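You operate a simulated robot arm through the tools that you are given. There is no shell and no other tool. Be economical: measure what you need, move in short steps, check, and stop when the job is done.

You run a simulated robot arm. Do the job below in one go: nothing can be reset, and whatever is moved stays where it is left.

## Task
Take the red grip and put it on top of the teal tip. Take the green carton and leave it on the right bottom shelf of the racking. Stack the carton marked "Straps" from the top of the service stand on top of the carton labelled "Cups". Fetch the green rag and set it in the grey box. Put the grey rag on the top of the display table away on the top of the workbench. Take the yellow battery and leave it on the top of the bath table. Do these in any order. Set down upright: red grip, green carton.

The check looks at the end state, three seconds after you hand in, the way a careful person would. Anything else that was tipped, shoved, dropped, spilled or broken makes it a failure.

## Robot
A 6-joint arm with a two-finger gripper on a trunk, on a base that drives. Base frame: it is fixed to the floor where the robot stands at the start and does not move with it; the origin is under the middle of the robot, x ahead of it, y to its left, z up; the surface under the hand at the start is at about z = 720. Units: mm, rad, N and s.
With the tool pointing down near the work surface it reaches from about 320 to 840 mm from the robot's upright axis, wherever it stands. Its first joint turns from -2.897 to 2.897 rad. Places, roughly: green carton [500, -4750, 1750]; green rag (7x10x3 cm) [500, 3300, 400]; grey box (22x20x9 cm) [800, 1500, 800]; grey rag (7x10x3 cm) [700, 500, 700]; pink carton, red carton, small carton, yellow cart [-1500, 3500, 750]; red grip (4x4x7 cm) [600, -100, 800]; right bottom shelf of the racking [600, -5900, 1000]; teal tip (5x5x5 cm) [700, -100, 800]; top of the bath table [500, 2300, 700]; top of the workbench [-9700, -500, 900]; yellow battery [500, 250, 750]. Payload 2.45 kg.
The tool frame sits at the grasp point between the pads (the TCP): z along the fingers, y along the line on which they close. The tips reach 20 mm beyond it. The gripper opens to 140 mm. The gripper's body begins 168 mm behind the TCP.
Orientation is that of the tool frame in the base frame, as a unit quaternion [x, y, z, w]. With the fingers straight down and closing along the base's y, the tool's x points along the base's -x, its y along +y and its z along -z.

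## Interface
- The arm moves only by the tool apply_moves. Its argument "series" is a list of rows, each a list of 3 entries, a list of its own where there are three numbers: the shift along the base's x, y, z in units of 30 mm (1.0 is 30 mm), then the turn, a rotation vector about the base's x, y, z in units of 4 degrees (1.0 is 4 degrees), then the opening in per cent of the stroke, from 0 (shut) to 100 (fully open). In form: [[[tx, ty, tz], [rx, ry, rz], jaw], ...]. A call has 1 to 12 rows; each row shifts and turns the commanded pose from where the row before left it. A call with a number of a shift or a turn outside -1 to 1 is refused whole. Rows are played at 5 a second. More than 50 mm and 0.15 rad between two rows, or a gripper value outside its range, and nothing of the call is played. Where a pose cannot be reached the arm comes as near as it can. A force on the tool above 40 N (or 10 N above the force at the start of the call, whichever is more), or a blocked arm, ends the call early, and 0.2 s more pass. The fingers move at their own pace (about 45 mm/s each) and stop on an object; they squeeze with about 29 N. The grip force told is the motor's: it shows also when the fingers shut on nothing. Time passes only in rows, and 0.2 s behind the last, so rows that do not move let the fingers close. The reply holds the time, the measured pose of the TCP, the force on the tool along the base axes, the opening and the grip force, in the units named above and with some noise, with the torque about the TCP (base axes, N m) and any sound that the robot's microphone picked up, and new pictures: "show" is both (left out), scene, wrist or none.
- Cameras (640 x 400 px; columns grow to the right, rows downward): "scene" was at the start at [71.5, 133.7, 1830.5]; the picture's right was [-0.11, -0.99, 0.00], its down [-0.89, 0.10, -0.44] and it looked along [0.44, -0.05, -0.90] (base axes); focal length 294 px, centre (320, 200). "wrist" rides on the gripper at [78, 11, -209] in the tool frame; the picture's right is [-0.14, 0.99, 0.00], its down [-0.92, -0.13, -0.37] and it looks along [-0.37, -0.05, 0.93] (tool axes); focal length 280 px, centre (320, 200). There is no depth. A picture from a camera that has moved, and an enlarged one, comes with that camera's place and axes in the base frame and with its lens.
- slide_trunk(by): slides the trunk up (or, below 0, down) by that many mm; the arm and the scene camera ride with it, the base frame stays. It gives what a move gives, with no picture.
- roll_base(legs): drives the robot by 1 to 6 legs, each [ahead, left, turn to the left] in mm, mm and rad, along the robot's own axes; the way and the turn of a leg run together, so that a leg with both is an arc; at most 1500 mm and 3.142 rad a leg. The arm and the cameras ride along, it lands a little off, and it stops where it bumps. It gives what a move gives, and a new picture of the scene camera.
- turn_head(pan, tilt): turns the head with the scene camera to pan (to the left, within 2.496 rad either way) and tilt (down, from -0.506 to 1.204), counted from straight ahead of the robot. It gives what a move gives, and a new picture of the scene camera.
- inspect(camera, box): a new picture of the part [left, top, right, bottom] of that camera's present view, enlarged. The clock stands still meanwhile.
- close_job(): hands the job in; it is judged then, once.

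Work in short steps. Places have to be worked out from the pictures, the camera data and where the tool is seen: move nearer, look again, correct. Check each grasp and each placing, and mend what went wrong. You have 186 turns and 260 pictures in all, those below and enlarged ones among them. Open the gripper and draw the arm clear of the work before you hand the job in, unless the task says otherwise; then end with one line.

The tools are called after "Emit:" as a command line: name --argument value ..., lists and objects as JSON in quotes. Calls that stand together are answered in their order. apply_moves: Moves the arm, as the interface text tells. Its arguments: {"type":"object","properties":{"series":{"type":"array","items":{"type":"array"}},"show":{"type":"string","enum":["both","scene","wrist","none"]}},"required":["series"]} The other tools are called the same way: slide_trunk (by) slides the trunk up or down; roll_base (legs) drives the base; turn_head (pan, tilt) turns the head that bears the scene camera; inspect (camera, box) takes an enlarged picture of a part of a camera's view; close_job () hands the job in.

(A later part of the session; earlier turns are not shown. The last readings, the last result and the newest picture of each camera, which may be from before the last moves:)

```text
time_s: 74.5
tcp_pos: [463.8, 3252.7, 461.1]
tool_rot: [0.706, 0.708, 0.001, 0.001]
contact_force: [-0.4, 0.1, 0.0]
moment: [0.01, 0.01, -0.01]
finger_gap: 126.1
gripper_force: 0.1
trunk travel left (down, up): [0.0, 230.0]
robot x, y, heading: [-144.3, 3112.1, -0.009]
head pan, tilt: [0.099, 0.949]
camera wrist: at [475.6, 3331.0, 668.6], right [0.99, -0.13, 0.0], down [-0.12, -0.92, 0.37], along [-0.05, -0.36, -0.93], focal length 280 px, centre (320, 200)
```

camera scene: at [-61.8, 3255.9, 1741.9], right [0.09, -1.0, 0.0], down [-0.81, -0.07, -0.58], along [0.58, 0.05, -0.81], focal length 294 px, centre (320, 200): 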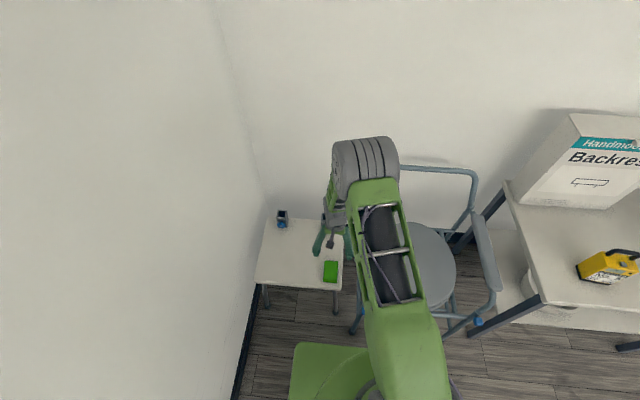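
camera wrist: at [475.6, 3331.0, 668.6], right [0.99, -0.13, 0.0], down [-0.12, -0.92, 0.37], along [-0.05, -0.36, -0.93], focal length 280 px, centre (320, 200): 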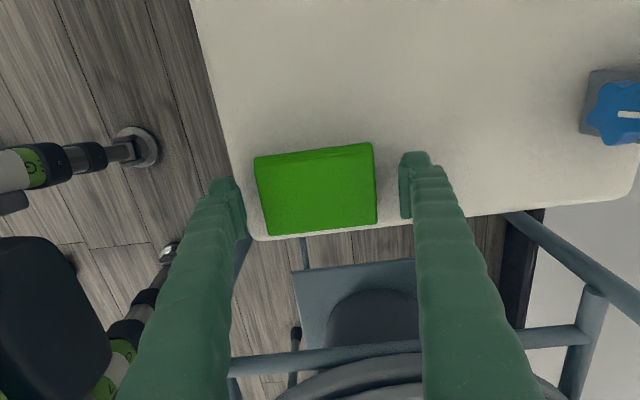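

Rag centred; its top is at about 440. I lower ~22 mm more and close.

Emit:
apply_moves --series '[[[0, 0, -0.3], [0, 0, 0], 90], [[0, 0, -0.2], [0, 0, 0], 90], [[0, 0, -0.2], [0, 0, 0], 90], [[0, 0, 0], [0, 0, 0], 90]]' --show "wrist"

```text
time_s: 75.2
tcp_pos: [464.2, 3252.2, 447.9]
tool_rot: [0.706, 0.709, -0.001, -0.001]
contact_force: [-8.0, -1.1, 28.7]
moment: [-0.05, 0.12, -0.05]
finger_gap: 125.7
gripper_force: 0.1
trunk travel left (down, up): [0.0, 230.0]
robot x, y, heading: [-142.7, 3108.8, -0.007]
head pan, tilt: [0.099, 0.949]
stopped in row 3: the force on the tool passed its limit at 50 N (the readings are from after the stop); the commanded pose is now the measured one
camera wrist: at [476.0, 3330.9, 655.4], right [0.99, -0.13, 0.0], down [-0.12, -0.92, 0.37], along [-0.05, -0.37, -0.93], focal length 280 px, centre (320, 200)
```

wrist: 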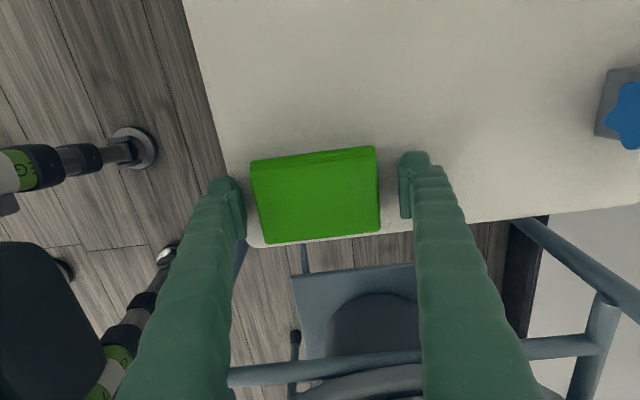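

Tips touched the bench (z≈428). I raise 4 mm and close.

Emit:
apply_moves --series '[[[0, 0, 0.15], [0, 0, 0], 80], [[0, 0, 0], [0, 0, 0], 60], [[0, 0, 0], [0, 0, 0], 50], [[0, 0, 0], [0, 0, 0], 50], [[0, 0, 0.3], [0, 0, 0], 50], [[0, 0, 1], [0, 0, 0], 50], [[0, 0, 1], [0, 0, 0], 50]]' --show "wrist"

```text
time_s: 76.8
tcp_pos: [463.7, 3251.8, 518.5]
tool_rot: [0.705, 0.709, -0.001, 0.0]
contact_force: [-0.4, 0.0, -1.2]
moment: [0.0, -0.02, 0.03]
finger_gap: 103.2
gripper_force: 29.0
trunk travel left (down, up): [0.0, 230.0]
robot x, y, heading: [-144.1, 3112.5, -0.01]
head pan, tilt: [0.099, 0.949]
camera wrist: at [475.5, 3330.2, 726.2], right [0.99, -0.13, 0.0], down [-0.12, -0.92, 0.37], along [-0.05, -0.37, -0.93], focal length 280 px, centre (320, 200)
```

wrist: 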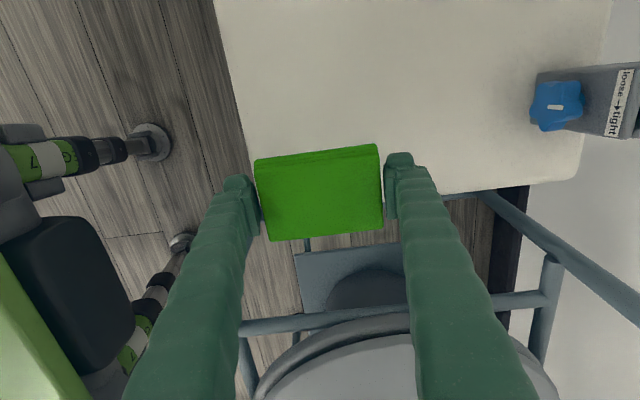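

Rag is held. I lift, raise the trunk, then drive to the grey box (y≈1470).

Emit:
apply_moves --series '[[[0, 0, 1], [0, 0, 0], 50], [[0, 0, 1], [0, 0, 0], 50], [[0, 0, 1], [0, 0, 0], 50], [[0, 0, 1], [0, 0, 0], 50], [[0, 0, 1], [0, 0, 0], 50], [[0, 0, 1], [0, 0, 0], 50], [[0, 0, 1], [0, 0, 0], 50], [[0, 0, 1], [0, 0, 0], 50], [[0, 0, 1], [0, 0, 0], 50], [[0, 0, 1], [0, 0, 0], 50], [[0, 0, 1], [0, 0, 0], 50], [[0, 0, 1], [0, 0, 0], 50]]' --show "none"

Emit:
slide_trunk --by 100

Emit:
roll_base --legs '[[-300, 0, 0], [0, -800, 0], [0, -870, 0]]'

```text
time_s: 79.4
tcp_pos: [464.3, 3252.6, 879.6]
tool_rot: [0.705, 0.709, -0.001, 0.0]
contact_force: [-1.2, -0.3, 0.2]
moment: [-0.01, 0.03, 0.0]
finger_gap: 103.0
gripper_force: 28.9
trunk travel left (down, up): [0.0, 230.0]
robot x, y, heading: [-149.2, 3111.3, -0.01]
head pan, tilt: [0.099, 0.949]
```

```text
time_s: 80.7
tcp_pos: [463.5, 3253.0, 979.5]
tool_rot: [0.705, 0.709, -0.001, 0.0]
contact_force: [-0.3, 0.5, -0.1]
moment: [-0.01, 0.04, 0.04]
finger_gap: 103.1
gripper_force: 28.2
trunk travel left (down, up): [-100.0, 130.0]
robot x, y, heading: [-149.8, 3103.9, -0.009]
head pan, tilt: [0.099, 0.949]
```

```text
time_s: 97.5
tcp_pos: [163.6, 1567.3, 977.9]
tool_rot: [0.703, 0.712, 0.0, 0.0]
contact_force: [-0.2, 0.0, -0.9]
moment: [0.03, -0.01, 0.01]
finger_gap: 101.8
gripper_force: 29.8
trunk travel left (down, up): [-100.0, 130.0]
robot x, y, heading: [-447.9, 1422.3, -0.003]
head pan, tilt: [0.099, 0.949]
camera scene: at [-362.7, 1566.3, 1841.9], right [0.1, -1.0, 0.0], down [-0.81, -0.08, -0.58], along [0.58, 0.06, -0.81], focal length 294 px, centre (320, 200)
```

scene: 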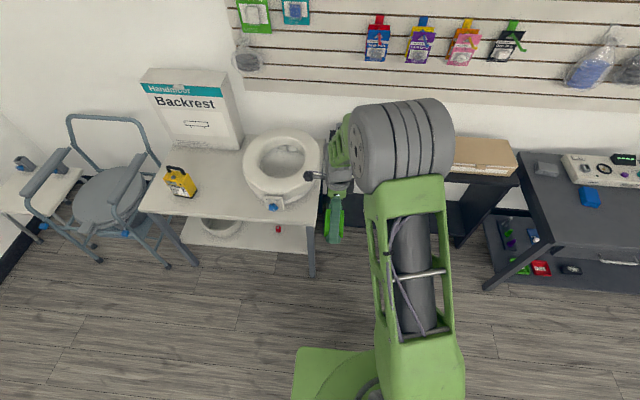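

Grey box is right of the raised seat, hidden by the arm. I shift the arm right, drive ahead 480, and look.

Emit:
apply_moves --series '[[[0, -1, 0], [0, 0, 0], 50], [[0, -1, 0], [0, 0, 0], 50], [[0, -1, 0], [0, 0, 0], 50]]' --show "none"

Emit:
roll_base --legs '[[450, 0, 0]]'

Emit:
apply_moves --series '[[[0, 0, 0], [0, 0, 0], 50]]' --show "wrist"

```text
time_s: 98.3
tcp_pos: [162.1, 1476.2, 977.9]
tool_rot: [0.703, 0.712, 0.0, 0.0]
contact_force: [0.8, 0.7, -0.7]
moment: [0.03, -0.02, 0.0]
finger_gap: 101.8
gripper_force: 29.1
trunk travel left (down, up): [-100.0, 130.0]
robot x, y, heading: [-448.1, 1416.1, 0.001]
head pan, tilt: [0.099, 0.949]
```

```text
time_s: 101.0
tcp_pos: [608.9, 1470.2, 978.2]
tool_rot: [0.705, 0.709, 0.0, -0.001]
contact_force: [0.1, -0.2, -0.4]
moment: [0.01, 0.02, 0.03]
finger_gap: 101.7
gripper_force: 29.0
trunk travel left (down, up): [-100.0, 130.0]
robot x, y, heading: [-5.9, 1417.5, -0.005]
head pan, tilt: [0.099, 0.949]
camera scene: at [83.2, 1563.2, 1841.8], right [0.09, -1.0, 0.0], down [-0.81, -0.07, -0.58], along [0.58, 0.05, -0.81], focal length 294 px, centre (320, 200)
```

scene: 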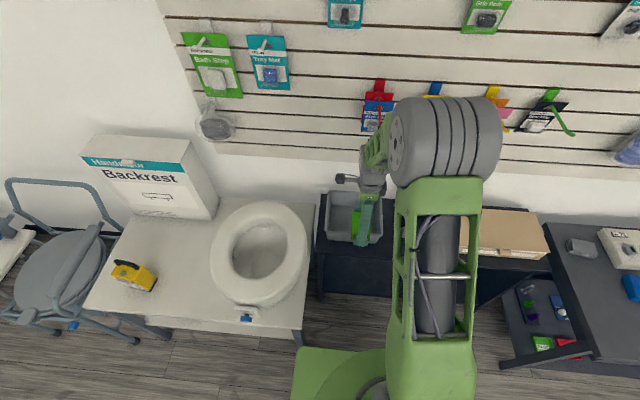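

```text
time_s: 101.4
tcp_pos: [607.2, 1471.6, 978.5]
tool_rot: [0.706, 0.708, -0.001, 0.0]
contact_force: [0.3, 0.1, -0.1]
moment: [0.0, 0.02, 0.02]
finger_gap: 101.7
gripper_force: 28.9
trunk travel left (down, up): [-100.0, 130.0]
robot x, y, heading: [2.6, 1415.0, -0.007]
head pan, tilt: [0.099, 0.949]
camera wrist: at [619.4, 1548.1, 1185.8], right [0.99, -0.13, 0.0], down [-0.12, -0.92, 0.37], along [-0.05, -0.37, -0.93], focal length 280 px, centre (320, 200)
```

wrist: 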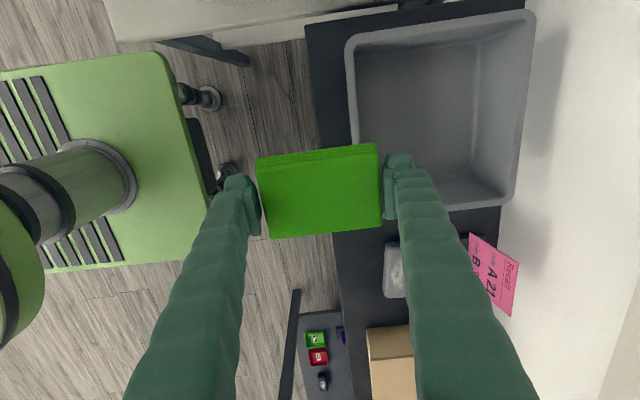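

Box centre about (773,1499). I drive 70 ahead and move over it.

Emit:
roll_base --legs '[[70, 0, 0]]'

Emit:
apply_moves --series '[[[1, 0.3, 0], [0, 0, 0], 50], [[1, 0.3, 0], [0, 0, 0], 50], [[1, 0.3, 0], [0, 0, 0], 50], [[0.2, 0.1, 0], [0, 0, 0], 50], [[0, 0, 0], [0, 0, 0], 50]]' --show "wrist"

```text
time_s: 102.4
tcp_pos: [678.6, 1470.3, 978.3]
tool_rot: [0.706, 0.709, -0.001, -0.001]
contact_force: [-0.1, -0.3, -0.2]
moment: [0.02, 0.05, 0.03]
finger_gap: 101.7
gripper_force: 29.5
trunk travel left (down, up): [-100.0, 130.0]
robot x, y, heading: [66.4, 1415.4, -0.007]
head pan, tilt: [0.099, 0.949]
camera scene: at [154.1, 1562.6, 1841.7], right [0.09, -1.0, 0.0], down [-0.81, -0.07, -0.58], along [0.58, 0.05, -0.81], focal length 294 px, centre (320, 200)
```

scene: 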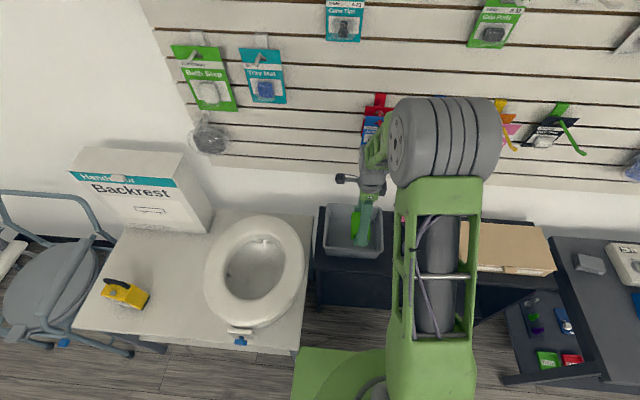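

```text
time_s: 103.6
tcp_pos: [773.2, 1498.6, 978.6]
tool_rot: [0.706, 0.709, 0.0, 0.0]
contact_force: [-0.2, 0.1, -0.6]
moment: [0.02, -0.01, -0.02]
finger_gap: 101.6
gripper_force: 28.5
trunk travel left (down, up): [-100.0, 130.0]
robot x, y, heading: [72.4, 1412.5, -0.009]
head pan, tilt: [0.099, 0.949]
camera wrist: at [784.8, 1577.0, 1186.0], right [0.99, -0.13, 0.0], down [-0.12, -0.92, 0.37], along [-0.05, -0.37, -0.93], focal length 280 px, centre (320, 200)
```

wrist: 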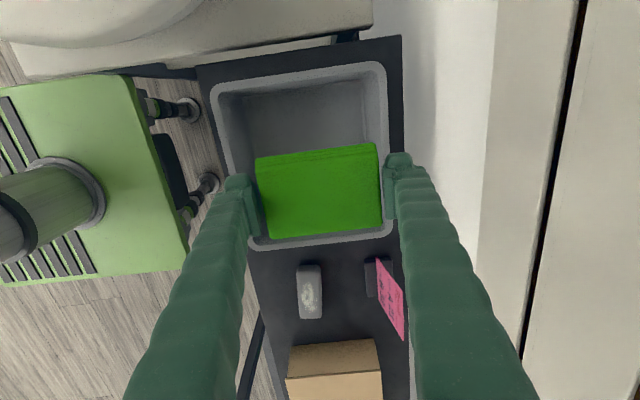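

I correct x by -19 and lower the rag into the box.

Emit:
apply_moves --series '[[[-0.63, 0, 0], [0, 0, 0], 50], [[0, 0, -1], [0, 0, 0], 50], [[0, 0, -1], [0, 0, 0], 50], [[0, 0, -1], [0, 0, 0], 50], [[0, 0, -1], [0, 0, 0], 50], [[0, 0, 0], [0, 0, 0], 50]]' --show "wrist"

```text
time_s: 105.0
tcp_pos: [756.0, 1500.2, 858.9]
tool_rot: [0.705, 0.709, -0.001, -0.001]
contact_force: [0.0, -0.8, -0.9]
moment: [-0.04, -0.01, 0.02]
finger_gap: 101.2
gripper_force: 29.0
trunk travel left (down, up): [-100.0, 130.0]
robot x, y, heading: [69.4, 1416.7, -0.008]
head pan, tilt: [0.099, 0.949]
camera wrist: at [767.0, 1578.3, 1065.7], right [0.99, -0.13, 0.0], down [-0.12, -0.92, 0.37], along [-0.05, -0.37, -0.93], focal length 280 px, centre (320, 200)
```

wrist: 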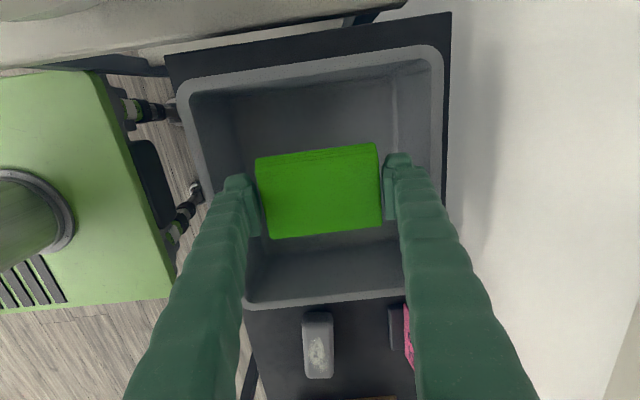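

Well centred in the box. I lower further, carefully.

Emit:
apply_moves --series '[[[0, 0, -1], [0, 0, 0], 50], [[0, 0, -1], [0, 0, 0], 50], [[0, 0, -0.5], [0, 0, 0], 50], [[0, 0, -0.2], [0, 0, 0], 50], [[0, 0, -0.2], [0, 0, 0], 50], [[0, 0, -0.2], [0, 0, 0], 50]]' --show "wrist"

```text
time_s: 106.4
tcp_pos: [754.8, 1499.4, 764.9]
tool_rot: [0.705, 0.709, 0.0, 0.0]
contact_force: [-3.6, 0.1, 9.4]
moment: [0.23, -0.27, 0.09]
finger_gap: 101.2
gripper_force: 28.4
trunk travel left (down, up): [-100.0, 130.0]
robot x, y, heading: [65.7, 1415.7, -0.008]
head pan, tilt: [0.099, 0.949]
camera wrist: at [766.4, 1577.7, 973.2], right [0.99, -0.13, 0.0], down [-0.12, -0.92, 0.37], along [-0.05, -0.36, -0.93], focal length 280 px, centre (320, 200)
```

wrist: 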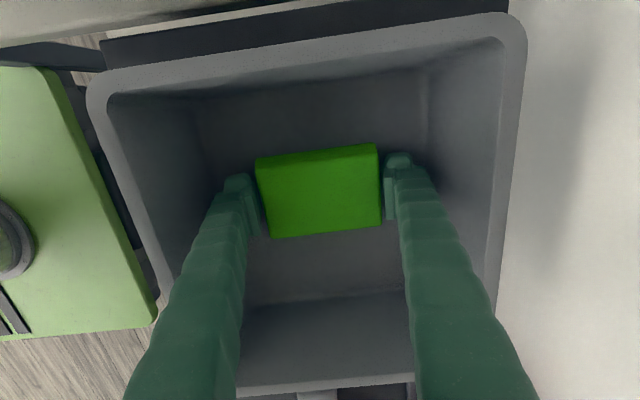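

Contact on the box floor. I open a little and lift out.

Emit:
apply_moves --series '[[[0, 0, 0.05], [0, 0, 0], 80], [[0, 0, 0], [0, 0, 0], 83], [[0, 0, 0], [0, 0, 0], 83], [[0, 0, 1], [0, 0, 0], 83], [[0, 0, 1], [0, 0, 0], 83], [[0, 0, 1], [0, 0, 0], 83], [[0, 0, 1], [0, 0, 0], 83], [[0, 0, 1], [0, 0, 0], 83], [[0, 0, 1], [0, 0, 0], 83], [[0, 0, 1], [0, 0, 0], 83]]' --show "wrist"

```text
time_s: 108.6
tcp_pos: [753.4, 1497.7, 977.7]
tool_rot: [0.705, 0.709, -0.001, -0.001]
contact_force: [-0.3, 0.2, -0.7]
moment: [-0.01, 0.03, 0.01]
finger_gap: 116.3
gripper_force: 0.1
trunk travel left (down, up): [-100.0, 130.0]
robot x, y, heading: [71.5, 1416.1, -0.01]
head pan, tilt: [0.099, 0.949]
camera wrist: at [765.5, 1577.4, 1185.2], right [0.99, -0.13, 0.0], down [-0.12, -0.92, 0.37], along [-0.05, -0.37, -0.93], focal length 280 px, centre (320, 200)
```

wrist: 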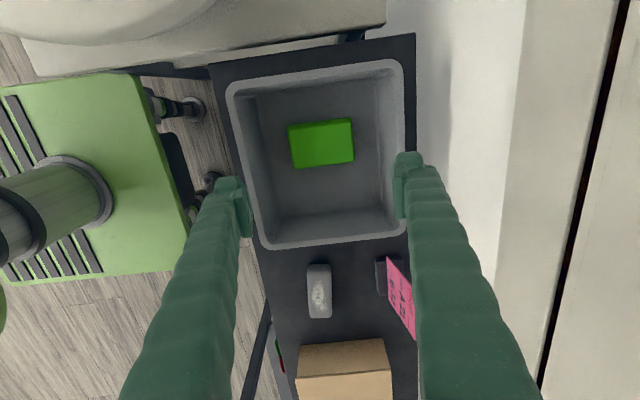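

Green rag is in the box. I look closer at the grey item and sign on this table, to be sure which table is the display table.

Emit:
inspect --camera "wrist" --box '[270, 240, 430, 340]'

Emit:
inspect --camera "scene" --box '[480, 200, 640, 400]'

```text
4.00 times, centred on (350, 290) of wrist
camera zoom: at [765.5, 1577.4, 1185.2], right [0.99, -0.13, 0.0], down [-0.12, -0.92, 0.37], along [-0.05, -0.37, -0.93], focal length 1122 px, centre (200, -160)
```

zoom: 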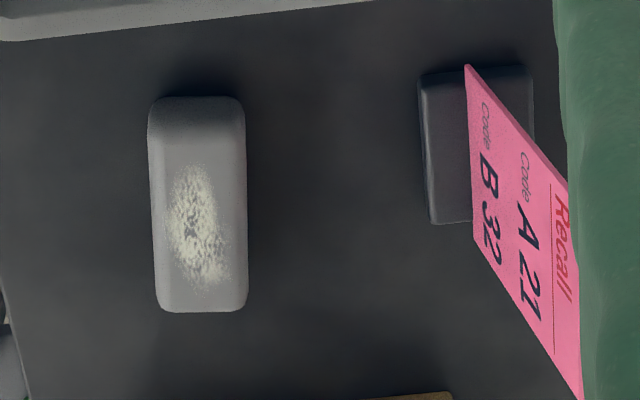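

```text
2.00 times, centred on (560, 300) of scene
camera zoom: at [151.7, 1562.5, 1841.9], right [0.09, -1.0, 0.0], down [-0.81, -0.07, -0.58], along [0.58, 0.05, -0.81], focal length 588 px, centre (-160, 0)
```

zoom: 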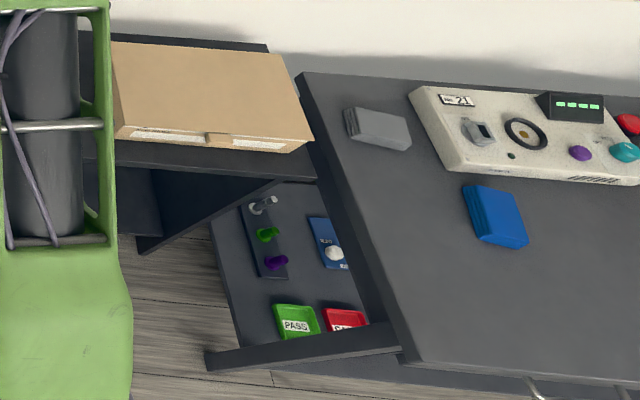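

Main table is the display table (grey folded rag there). I back off and look around for the service stand.

Emit:
roll_base --legs '[[-500, 0, 0]]'

Emit:
turn_head --pan 2.0 --tilt 0.4

Emit:
turn_head --pan -2.0 --tilt 0.3

```text
time_s: 111.6
tcp_pos: [258.7, 1502.5, 978.9]
tool_rot: [0.705, 0.709, 0.0, -0.001]
contact_force: [-0.7, 0.8, 0.4]
moment: [0.03, -0.03, 0.04]
finger_gap: 116.4
gripper_force: 0.0
trunk travel left (down, up): [-100.0, 130.0]
robot x, y, heading: [-423.9, 1417.4, -0.01]
head pan, tilt: [0.099, 0.949]
camera scene: at [-342.8, 1567.1, 1841.9], right [0.09, -1.0, 0.0], down [-0.81, -0.07, -0.58], along [0.58, 0.05, -0.81], focal length 294 px, centre (320, 200)
```

scene: 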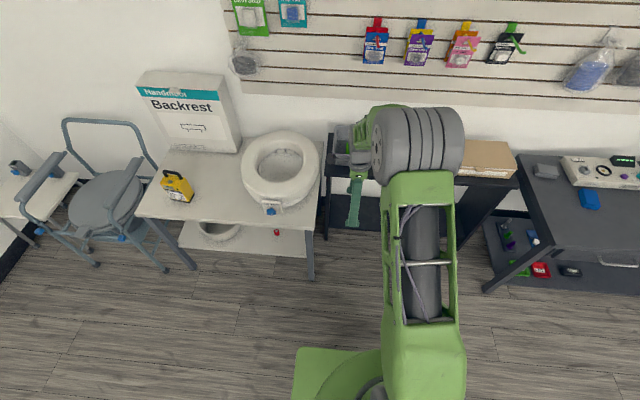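

```text
time_s: 113.4
tcp_pos: [260.4, 1502.2, 976.3]
tool_rot: [0.705, 0.709, 0.0, 0.0]
contact_force: [-0.9, 0.3, -0.3]
moment: [0.0, -0.02, -0.02]
finger_gap: 115.9
gripper_force: 0.2
trunk travel left (down, up): [-100.0, 130.0]
robot x, y, heading: [-426.6, 1420.4, -0.006]
head pan, tilt: [2.0, 0.4]
camera scene: at [-452.3, 1645.2, 1888.5], right [0.91, 0.41, 0.0], down [0.16, -0.36, -0.92], along [-0.38, 0.84, -0.39], focal length 294 px, centre (320, 200)
```

scene: 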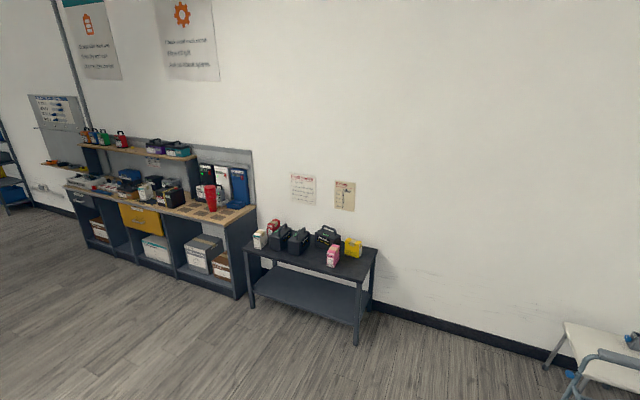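

```text
time_s: 116.7
tcp_pos: [258.1, 1504.3, 976.5]
tool_rot: [0.705, 0.709, 0.0, -0.001]
contact_force: [0.7, 0.6, -0.7]
moment: [0.01, -0.01, -0.01]
finger_gap: 116.2
gripper_force: 0.0
trunk travel left (down, up): [-100.0, 130.0]
robot x, y, heading: [-425.6, 1422.6, -0.01]
head pan, tilt: [-2.0, 0.3]
camera scene: at [-454.2, 1476.0, 1897.8], right [-0.91, 0.42, 0.0], down [0.13, 0.27, -0.96], along [-0.41, -0.86, -0.3], focal length 294 px, centre (320, 200)
```

scene: 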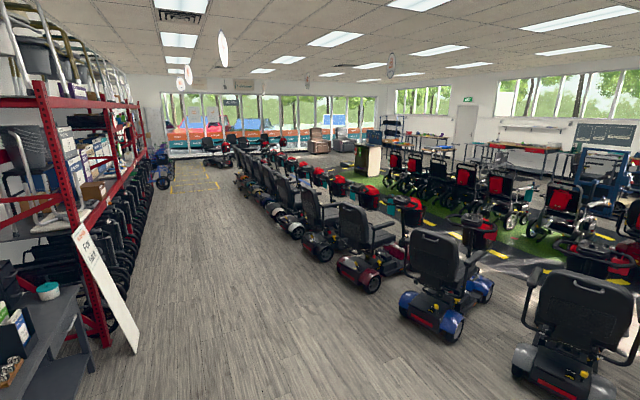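

The stand at (-1500,3500) holds the four cartons. I turn the head back there and zoom in to read labels.

Emit:
turn_head --pan 2.0 --tilt 0.4

Emit:
inspect --camera "scene" --box '[235, 205, 395, 305]'

```text
time_s: 120.0
tcp_pos: [259.2, 1503.9, 976.0]
tool_rot: [0.705, 0.709, -0.001, 0.0]
contact_force: [-1.1, -0.1, -0.4]
moment: [0.01, -0.01, 0.0]
finger_gap: 116.3
gripper_force: 0.0
trunk travel left (down, up): [-100.0, 130.0]
robot x, y, heading: [-427.7, 1420.4, -0.007]
head pan, tilt: [2.0, 0.4]
camera scene: at [-452.3, 1645.2, 1888.5], right [0.91, 0.41, 0.0], down [0.16, -0.36, -0.92], along [-0.38, 0.84, -0.39], focal length 294 px, centre (320, 200)
```

scene: 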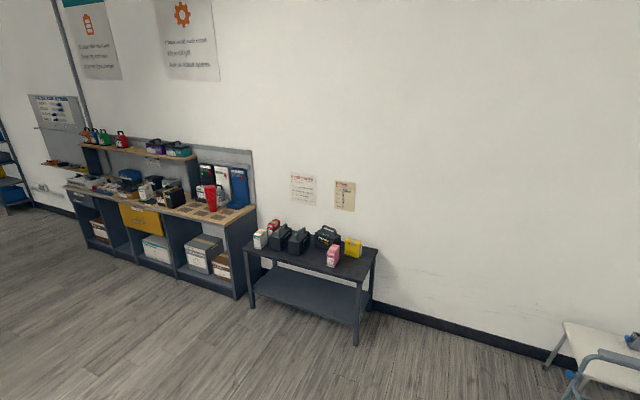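

```text
4.00 times, centred on (315, 255) of scene
camera zoom: at [-452.3, 1645.2, 1888.5], right [0.91, 0.41, 0.0], down [0.16, -0.36, -0.92], along [-0.38, 0.84, -0.39], focal length 1176 px, centre (340, -20)
```

zoom: 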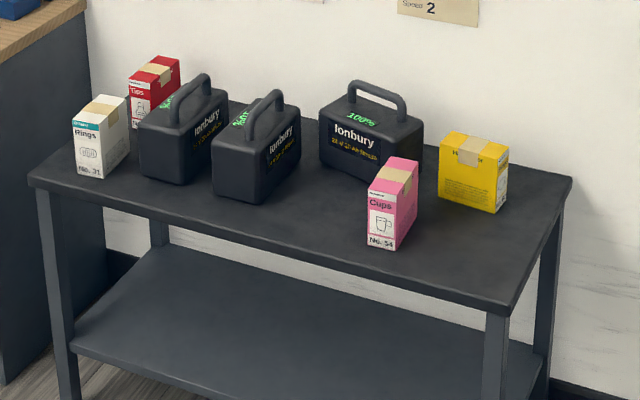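

Pink is "Cups"; the yellow one must be "Straps" (to verify). I drive over to face the stand (+y).

Emit:
roll_base --legs '[[-300, 0, 0], [0, 0, 1.578], [0, 300, 0], [900, 0, 0]]'

Emit:
turn_head --pan 0.0 --tilt 0.75

```text
time_s: 133.0
tcp_pos: [-1134.0, 3001.9, 977.2]
tool_rot: [-0.014, 1.0, -0.001, 0.0]
contact_force: [1.0, 0.7, 0.6]
moment: [0.01, -0.01, -0.05]
finger_gap: 116.2
gripper_force: 0.1
trunk travel left (down, up): [-100.0, 130.0]
robot x, y, heading: [-1031.2, 2321.0, 1.587]
head pan, tilt: [2.0, 0.4]
camera scene: at [-1258.4, 2287.9, 1888.5], right [-0.43, 0.9, 0.0], down [0.35, 0.17, -0.92], along [-0.83, -0.4, -0.39], focal length 294 px, centre (320, 200)
```

scene: 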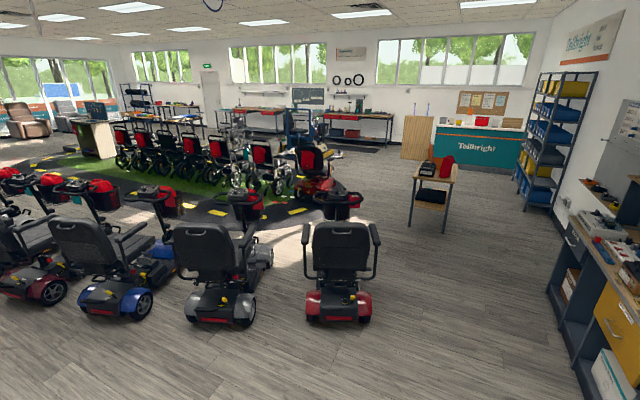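

```text
time_s: 134.9
tcp_pos: [-1133.1, 3001.6, 977.1]
tool_rot: [-0.013, 1.0, -0.001, 0.001]
contact_force: [1.2, -0.5, 0.0]
moment: [-0.01, 0.0, 0.02]
finger_gap: 116.5
gripper_force: 0.0
trunk travel left (down, up): [-100.0, 130.0]
robot x, y, heading: [-1034.2, 2319.3, 1.582]
head pan, tilt: [0.0, 0.75]
camera scene: at [-1175.9, 2410.1, 1857.4], right [1.0, 0.02, 0.0], down [0.01, -0.68, -0.73], along [-0.01, 0.73, -0.68], focal length 294 px, centre (320, 200)
```

scene: 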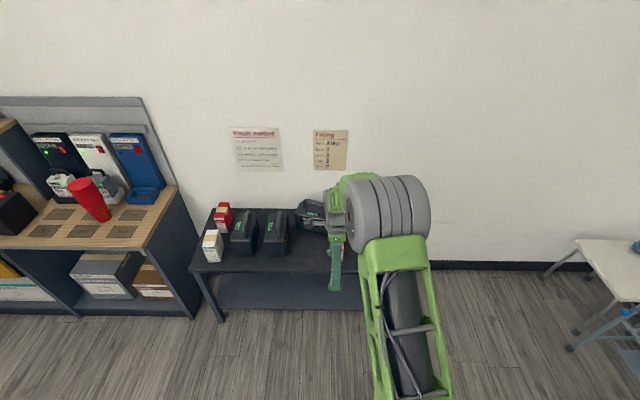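

I take a wrist view of the stand top.

Emit:
apply_moves --series '[[[1, -1, 0], [0, 0, 0], 100], [[1, -1, 0], [0, 0, 0], 100]]' --show "wrist"

```text
time_s: 135.6
tcp_pos: [-1074.8, 2938.3, 976.5]
tool_rot: [-0.014, 1.0, 0.0, 0.001]
contact_force: [-0.2, 0.2, -0.6]
moment: [0.03, 0.02, 0.0]
finger_gap: 140.0
gripper_force: 0.1
trunk travel left (down, up): [-100.0, 130.0]
robot x, y, heading: [-1032.8, 2318.0, 1.583]
head pan, tilt: [0.0, 0.75]
camera wrist: at [-1151.7, 2948.3, 1184.1], right [0.11, 0.99, 0.0], down [0.92, -0.1, 0.37], along [0.37, -0.04, -0.93], focal length 280 px, centre (320, 200)
```

wrist: 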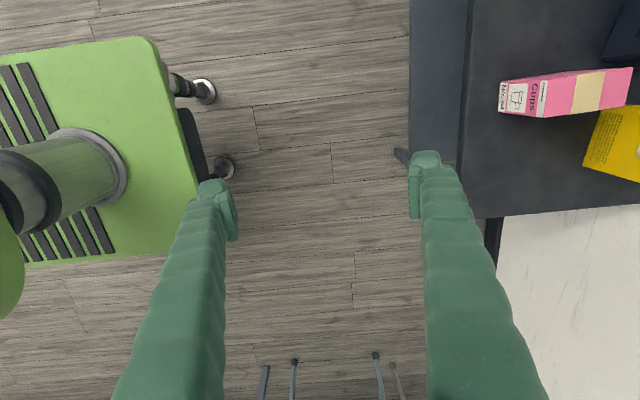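

I drive 220 closer and look again.

Emit:
roll_base --legs '[[220, 0, 0]]'

Emit:
apply_moves --series '[[[0, 0, 0.5], [0, 0, 0], 100]]' --show "wrist"

```text
time_s: 137.2
tcp_pos: [-1083.8, 3160.8, 976.0]
tool_rot: [-0.018, 1.0, -0.001, -0.001]
contact_force: [-0.1, 0.1, -0.9]
moment: [-0.06, 0.0, 0.0]
finger_gap: 139.9
gripper_force: 0.0
trunk travel left (down, up): [-100.0, 130.0]
robot x, y, heading: [-1035.8, 2540.5, 1.592]
head pan, tilt: [0.0, 0.75]
camera scene: at [-1180.4, 2630.7, 1857.3], right [1.0, 0.02, 0.0], down [0.01, -0.68, -0.73], along [-0.02, 0.73, -0.68], focal length 294 px, centre (320, 200)
```

scene: 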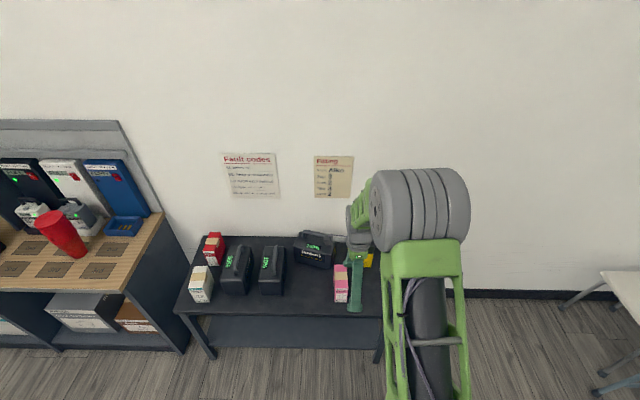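

```text
time_s: 137.6
tcp_pos: [-1082.5, 3160.9, 991.4]
tool_rot: [-0.017, 1.0, 0.0, 0.0]
contact_force: [0.0, 0.7, 0.2]
moment: [0.02, -0.02, 0.0]
finger_gap: 140.0
gripper_force: 0.0
trunk travel left (down, up): [-100.0, 130.0]
robot x, y, heading: [-1037.7, 2537.8, 1.586]
head pan, tilt: [0.0, 0.75]
camera wrist: at [-1160.3, 3168.5, 1198.4], right [0.1, 0.99, 0.0], down [0.92, -0.09, 0.37], along [0.37, -0.04, -0.93], focal length 280 px, centre (320, 200)
```

wrist: 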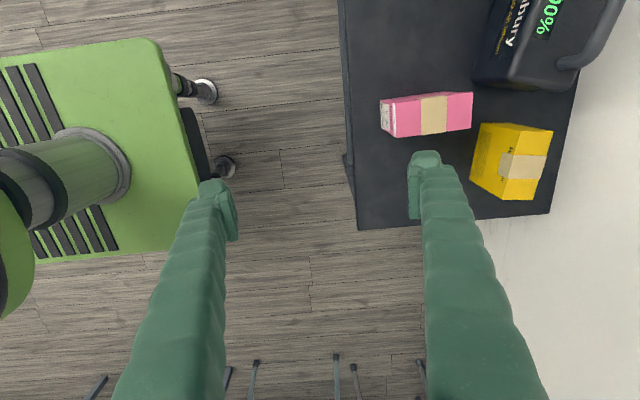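

Table top seems around z≈680. I drive 220 closer and move the arm over the yellow carton.

Emit:
roll_base --legs '[[210, 0, 0]]'

Emit:
apply_moves --series '[[[1, 0.8, 0], [0, 0, 0], 100], [[1, 0.8, 0], [0, 0, 0], 100], [[0, 0.5, 0], [0, 0, 0], 100], [[0, 0, 0], [0, 0, 0], 100]]' --show "wrist"

```text
time_s: 139.3
tcp_pos: [-1086.6, 3372.3, 990.6]
tool_rot: [-0.016, 1.0, 0.0, 0.001]
contact_force: [-0.3, 0.8, -1.1]
moment: [-0.06, -0.02, 0.0]
finger_gap: 140.3
gripper_force: 0.0
trunk travel left (down, up): [-100.0, 130.0]
robot x, y, heading: [-1043.2, 2753.7, 1.591]
head pan, tilt: [0.0, 0.75]
camera scene: at [-1184.6, 2842.5, 1857.3], right [1.0, 0.02, 0.0], down [0.01, -0.68, -0.73], along [-0.01, 0.73, -0.68], focal length 294 px, centre (320, 200)
```

scene: 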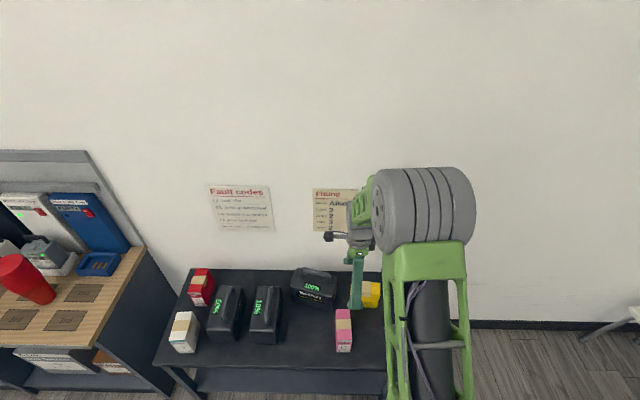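

```text
time_s: 140.3
tcp_pos: [-1027.3, 3434.4, 991.4]
tool_rot: [-0.017, 1.0, -0.001, 0.0]
contact_force: [-0.6, 0.0, -0.7]
moment: [0.0, 0.0, -0.02]
finger_gap: 140.1
gripper_force: 0.1
trunk travel left (down, up): [-100.0, 130.0]
robot x, y, heading: [-1038.1, 2749.6, 1.59]
head pan, tilt: [0.0, 0.75]
camera wrist: at [-1103.6, 3443.0, 1198.9], right [0.1, 0.99, 0.0], down [0.92, -0.1, 0.37], along [0.37, -0.04, -0.93], focal length 280 px, centre (320, 200)
```

wrist: 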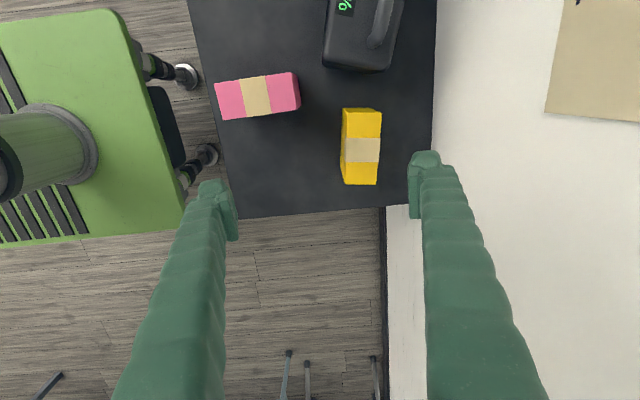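

Yellow top is near (-1006,3505), z≈738, yawed ~-9°. I move above it, turn to align and go lower to look again.

Emit:
apply_moves --series '[[[0.7, 0.8, 0], [0, 0, -1], 100], [[0, 0.8, 0], [0, 0, -1], 100], [[0, 0.8, 0], [0, 0, -0.5], 100], [[0, 0, -1], [0, 0, 0], 100], [[0, 0, -1], [0, 0, 0], 100], [[0, 0, -1], [0, 0, 0], 100], [[0, 0, -1], [0, 0, 0], 100], [[0, 0, 0], [0, 0, 0], 100]]' --show "wrist"

```text
time_s: 142.1
tcp_pos: [-1005.8, 3506.1, 869.5]
tool_rot: [0.07, 0.998, -0.001, 0.0]
contact_force: [-0.2, 0.2, -0.7]
moment: [0.01, 0.0, 0.0]
finger_gap: 139.8
gripper_force: 0.1
trunk travel left (down, up): [-100.0, 130.0]
robot x, y, heading: [-1044.5, 2749.3, 1.589]
head pan, tilt: [0.0, 0.75]
camera wrist: at [-1080.2, 3527.7, 1076.9], right [0.27, 0.96, 0.0], down [0.89, -0.26, 0.37], along [0.35, -0.1, -0.93], focal length 280 px, centre (320, 200)
```

wrist: 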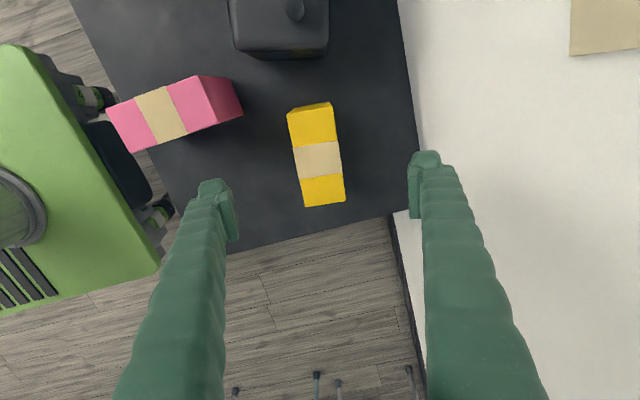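

Aligned and centred. I descend around the yellow carton and close.

Emit:
apply_moves --series '[[[-0.12, 0, -1], [0, 0, 0], 90], [[0, 0, -1], [0, 0, 0], 80], [[0, 0, -1], [0, 0, 0], 80], [[0, 0, -1], [0, 0, 0], 80], [[0, 0, -1], [0, 0, 0], 80], [[0, 0, -0.5], [0, 0, 0], 80], [[0, 0, 0], [0, 0, 0], 80]]' --show "wrist"

```text
time_s: 143.7
tcp_pos: [-1008.5, 3506.4, 705.4]
tool_rot: [0.07, 0.998, -0.001, 0.001]
contact_force: [-0.9, 0.5, -0.1]
moment: [0.01, 0.02, 0.0]
finger_gap: 112.0
gripper_force: 0.0
trunk travel left (down, up): [-100.0, 130.0]
robot x, y, heading: [-1042.5, 2748.6, 1.594]
head pan, tilt: [0.0, 0.75]
camera wrist: at [-1083.7, 3528.5, 913.3], right [0.27, 0.96, 0.0], down [0.89, -0.25, 0.37], along [0.35, -0.1, -0.93], focal length 280 px, centre (320, 200)
```

wrist: 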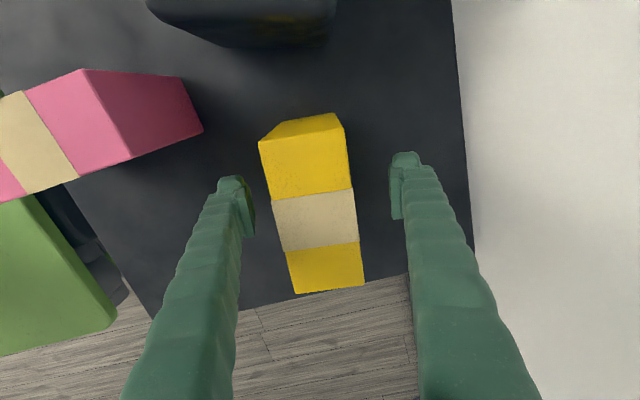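

Centred; close and lift slightly.

Emit:
apply_moves --series '[[[0, 0, 0], [0, 0, 0], 50], [[0, 0, 0], [0, 0, 0], 30], [[0, 0, 0], [0, 0, 0], 25], [[0, 0, 0], [0, 0, 0], 25], [[0, 0, 0], [0, 0, 0], 25]]' --show "none"

Emit:
apply_moves --series '[[[0, 0, 0.3], [0, 0, 0], 25], [[0, 0, 1], [0, 0, 0], 25], [[0, 0, 1], [0, 0, 0], 25], [[0, 0, 1], [0, 0, 0], 25], [[0, 0, 1], [0, 0, 0], 25], [[0, 0, 1], [0, 0, 0], 25]]' --show "wrist"

```text
time_s: 144.9
tcp_pos: [-1009.7, 3506.4, 705.7]
tool_rot: [0.071, 0.997, -0.002, 0.0]
contact_force: [-0.3, -1.3, 1.8]
moment: [0.01, 0.01, 0.0]
finger_gap: 56.1
gripper_force: 29.4
trunk travel left (down, up): [-100.0, 130.0]
robot x, y, heading: [-1045.4, 2750.9, 1.592]
head pan, tilt: [0.0, 0.75]
```

```text
time_s: 146.3
tcp_pos: [-1009.4, 3507.8, 863.4]
tool_rot: [0.071, 0.997, -0.001, 0.0]
contact_force: [-0.7, 0.9, -2.5]
moment: [0.05, 0.01, -0.01]
finger_gap: 56.4
gripper_force: 28.3
trunk travel left (down, up): [-100.0, 130.0]
robot x, y, heading: [-1040.5, 2750.3, 1.589]
head pan, tilt: [0.0, 0.75]
camera wrist: at [-1084.2, 3529.6, 1071.0], right [0.28, 0.96, 0.0], down [0.89, -0.25, 0.37], along [0.35, -0.1, -0.93], focal length 280 px, centre (320, 200)
```

wrist: 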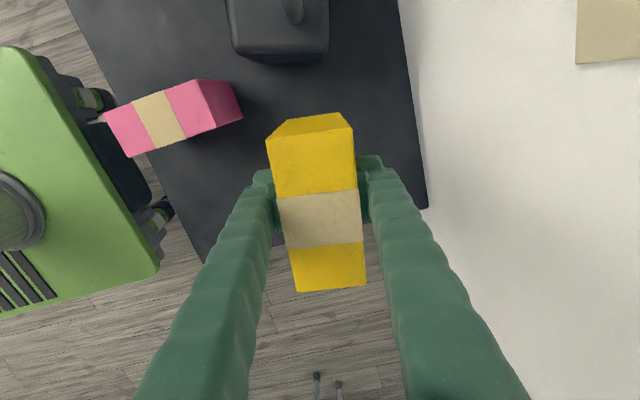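

Yellow carton held (56 mm wide). I raise, turn -80° while carrying it toward the pink carton at about (-1105,3345), then check the label with the scene camera.

Emit:
apply_moves --series '[[[0, 0, 1], [0, 0, 0], 25], [[0, 0, 1], [0, 0, 0], 25], [[0, -0.27, 0], [0, 0, -1], 25], [[0, -0.27, 0], [0, 0, -1], 25], [[0, -0.27, 0], [0, 0, -1], 25], [[0, -0.27, 0], [0, 0, -1], 25], [[0, -0.27, 0], [0, 0, -1], 25], [[0, -0.27, 0], [0, 0, -1], 25], [[0, -0.27, 0], [0, 0, -1], 25], [[0, -0.27, 0], [0, 0, -1], 25], [[0, -0.27, 0], [0, 0, -1], 25], [[0, -0.27, 0], [0, 0, -1], 25]]' --show "none"

Emit:
apply_moves --series '[[[0, -0.27, 0], [0, 0, -1], 25], [[0, -0.27, 0], [0, 0, -1], 25], [[0, -0.27, 0], [0, 0, -1], 25], [[0, -0.27, 0], [0, 0, -1], 25], [[0, -0.27, 0], [0, 0, -1], 25], [[0, -0.27, 0], [0, 0, -1], 25], [[0, -0.27, 0], [0, 0, -1], 25], [[0, -0.27, 0], [0, 0, -1], 25], [[0, -0.27, 0], [0, 0, -1], 25], [[0, -0.27, 0], [0, 0, -1], 25], [[0, 0, 0], [0, 0, 0], 25]]' --show "wrist"

Emit:
inspect --camera "scene" --box '[280, 220, 440, 380]'

```text
time_s: 148.9
tcp_pos: [-1010.6, 3426.0, 924.2]
tool_rot: [0.407, 0.913, 0.0, 0.0]
contact_force: [0.9, 0.2, -1.6]
moment: [0.03, -0.04, -0.02]
finger_gap: 56.3
gripper_force: 28.9
trunk travel left (down, up): [-100.0, 130.0]
robot x, y, heading: [-1044.5, 2753.8, 1.588]
head pan, tilt: [0.0, 0.75]
```

```text
time_s: 151.3
tcp_pos: [-1008.4, 3345.1, 923.9]
tool_rot: [0.694, 0.72, -0.003, -0.005]
contact_force: [0.1, 0.0, -1.9]
moment: [0.0, 0.0, -0.02]
finger_gap: 56.5
gripper_force: 28.9
trunk travel left (down, up): [-100.0, 130.0]
robot x, y, heading: [-1046.1, 2747.8, 1.593]
head pan, tilt: [0.0, 0.75]
camera wrist: at [-997.3, 3423.4, 1131.7], right [0.99, -0.1, -0.01], down [-0.09, -0.93, 0.37], along [-0.05, -0.37, -0.93], focal length 280 px, centre (320, 200)
```

wrist: 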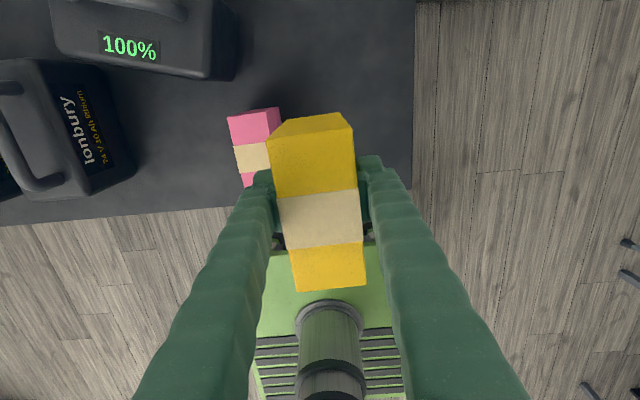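

```text
2.50 times, centred on (360, 300) of scene
camera zoom: at [-1184.6, 2841.4, 1857.4], right [1.0, 0.02, 0.0], down [0.01, -0.68, -0.73], along [-0.01, 0.73, -0.68], focal length 735 px, centre (220, -50)
```

zoom: 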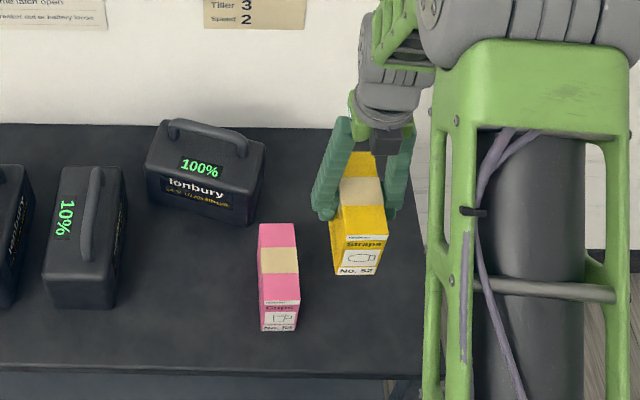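

Label reads "Straps No. 52". I shift over the pink carton.

Emit:
apply_moves --series '[[[-0.8, 0, 0], [0, 0, 0], 25], [[-0.8, 0, 0], [0, 0, 0], 25], [[-0.8, 0, 0], [0, 0, 0], 25], [[-0.8, 0, 0], [0, 0, 0], 25], [[0, 0, 0], [0, 0, 0], 25]]' --show "wrist"

Emit:
inspect --camera "scene" --box '[280, 220, 440, 380]'

```text
time_s: 152.5
tcp_pos: [-1059.8, 3337.1, 917.5]
tool_rot: [0.689, 0.724, -0.013, -0.017]
contact_force: [0.3, -0.6, -2.0]
moment: [0.03, 0.01, -0.01]
finger_gap: 56.0
gripper_force: 28.7
out of reach, approached as far as the arm can: row 1, 2, 3, 4
trunk travel left (down, up): [-100.0, 130.0]
robot x, y, heading: [-1042.9, 2749.5, 1.587]
head pan, tilt: [0.0, 0.75]
camera wrist: at [-1043.7, 3414.1, 1124.5], right [1.0, -0.09, -0.04], down [-0.07, -0.93, 0.37], along [-0.07, -0.36, -0.93], focal length 280 px, centre (320, 200)
```

wrist: 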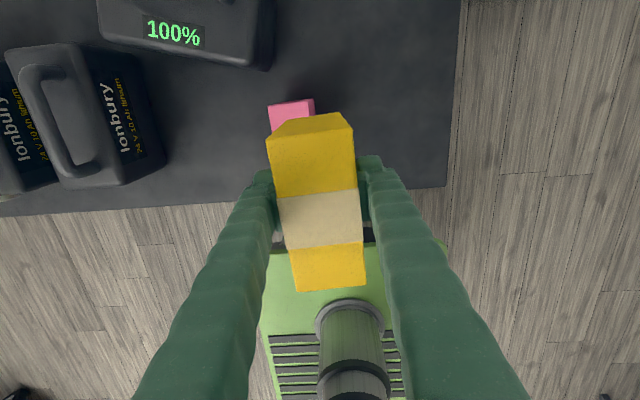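

```text
2.50 times, centred on (360, 300) of scene
camera zoom: at [-1184.3, 2841.4, 1857.4], right [1.0, 0.02, 0.0], down [0.01, -0.68, -0.73], along [-0.01, 0.73, -0.68], focal length 735 px, centre (220, -50)
```

zoom: 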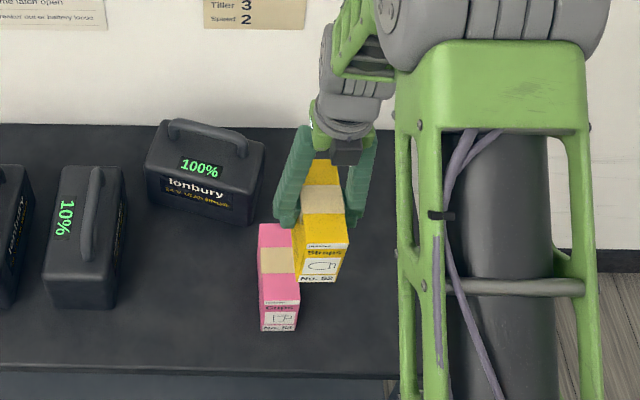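

Wrist joint limit: I go back to the last good pose and shift the base left by 96 mm instead.

Emit:
apply_moves --series '[[[0.8, 0, 0], [0, 0, 0], 25], [[0.8, 0, 0], [0, 0, 0], 25], [[0.8, 0, 0], [0, 0, 0], 25], [[0.8, 0, 0], [0, 0, 0], 25], [[0.6, 0, 0], [0, 0, 0], 25], [[0, 0, 0], [0, 0, 0], 25]]' --show "none"

```text
time_s: 153.9
tcp_pos: [-949.9, 3334.8, 916.2]
tool_rot: [0.696, 0.718, 0.0, -0.001]
contact_force: [0.1, 0.1, -1.9]
moment: [0.0, 0.02, -0.03]
finger_gap: 56.4
gripper_force: 28.7
out of reach, approached as far as the arm can: row 1
trunk travel left (down, up): [-100.0, 130.0]
robot x, y, heading: [-1040.1, 2750.5, 1.59]
head pan, tilt: [0.0, 0.75]
```

Emit:
roll_base --legs '[[8, 154, 0]]'

Emit:
apply_moves --series '[[[0, 0, 0], [0, 0, 0], 25]]' --show "wrist"

Emit:
inspect --camera "scene" --box '[300, 220, 460, 380]'

```text
time_s: 155.9
tcp_pos: [-1111.0, 3339.9, 916.0]
tool_rot: [0.694, 0.72, -0.001, -0.001]
contact_force: [0.2, -0.1, -2.5]
moment: [0.02, 0.0, 0.0]
finger_gap: 56.5
gripper_force: 28.6
trunk travel left (down, up): [-100.0, 130.0]
robot x, y, heading: [-1197.1, 2758.5, 1.59]
head pan, tilt: [0.0, 0.75]
camera scene: at [-1342.5, 2845.5, 1857.4], right [1.0, 0.02, 0.0], down [0.02, -0.68, -0.73], along [-0.02, 0.73, -0.68], focal length 294 px, centre (320, 200)
```

scene: 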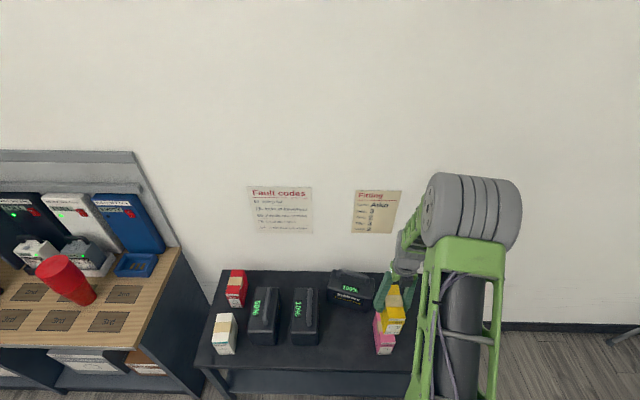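

```text
time_s: 156.3
tcp_pos: [-1110.6, 3339.7, 915.2]
tool_rot: [0.694, 0.72, 0.0, 0.0]
contact_force: [0.4, -0.2, -2.7]
moment: [-0.01, 0.0, -0.02]
finger_gap: 56.6
gripper_force: 28.8
trunk travel left (down, up): [-100.0, 130.0]
robot x, y, heading: [-1203.2, 2754.3, 1.588]
head pan, tilt: [0.0, 0.75]
camera wrist: at [-1100.3, 3418.3, 1123.3], right [0.99, -0.1, 0.0], down [-0.09, -0.92, 0.37], along [-0.04, -0.37, -0.93], focal length 280 px, centre (320, 200)
```

wrist: 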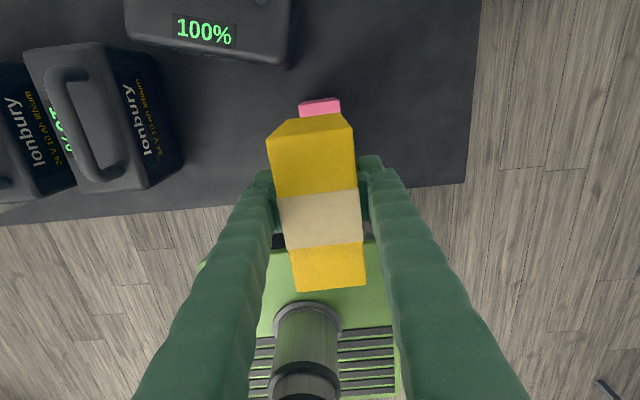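

```text
2.50 times, centred on (380, 300) of scene
camera zoom: at [-1342.1, 2845.5, 1857.4], right [1.0, 0.02, 0.0], down [0.02, -0.68, -0.73], along [-0.02, 0.73, -0.68], focal length 735 px, centre (170, -50)
```

zoom: 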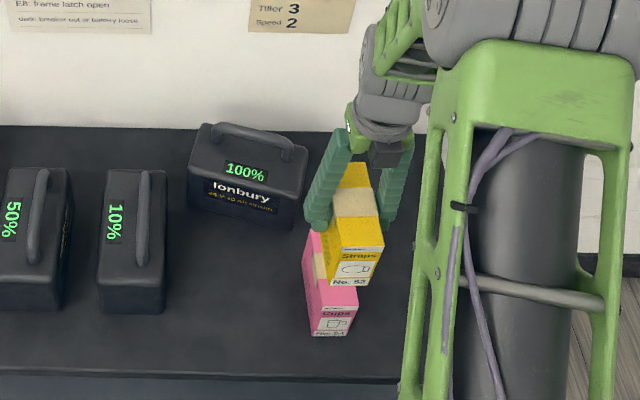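

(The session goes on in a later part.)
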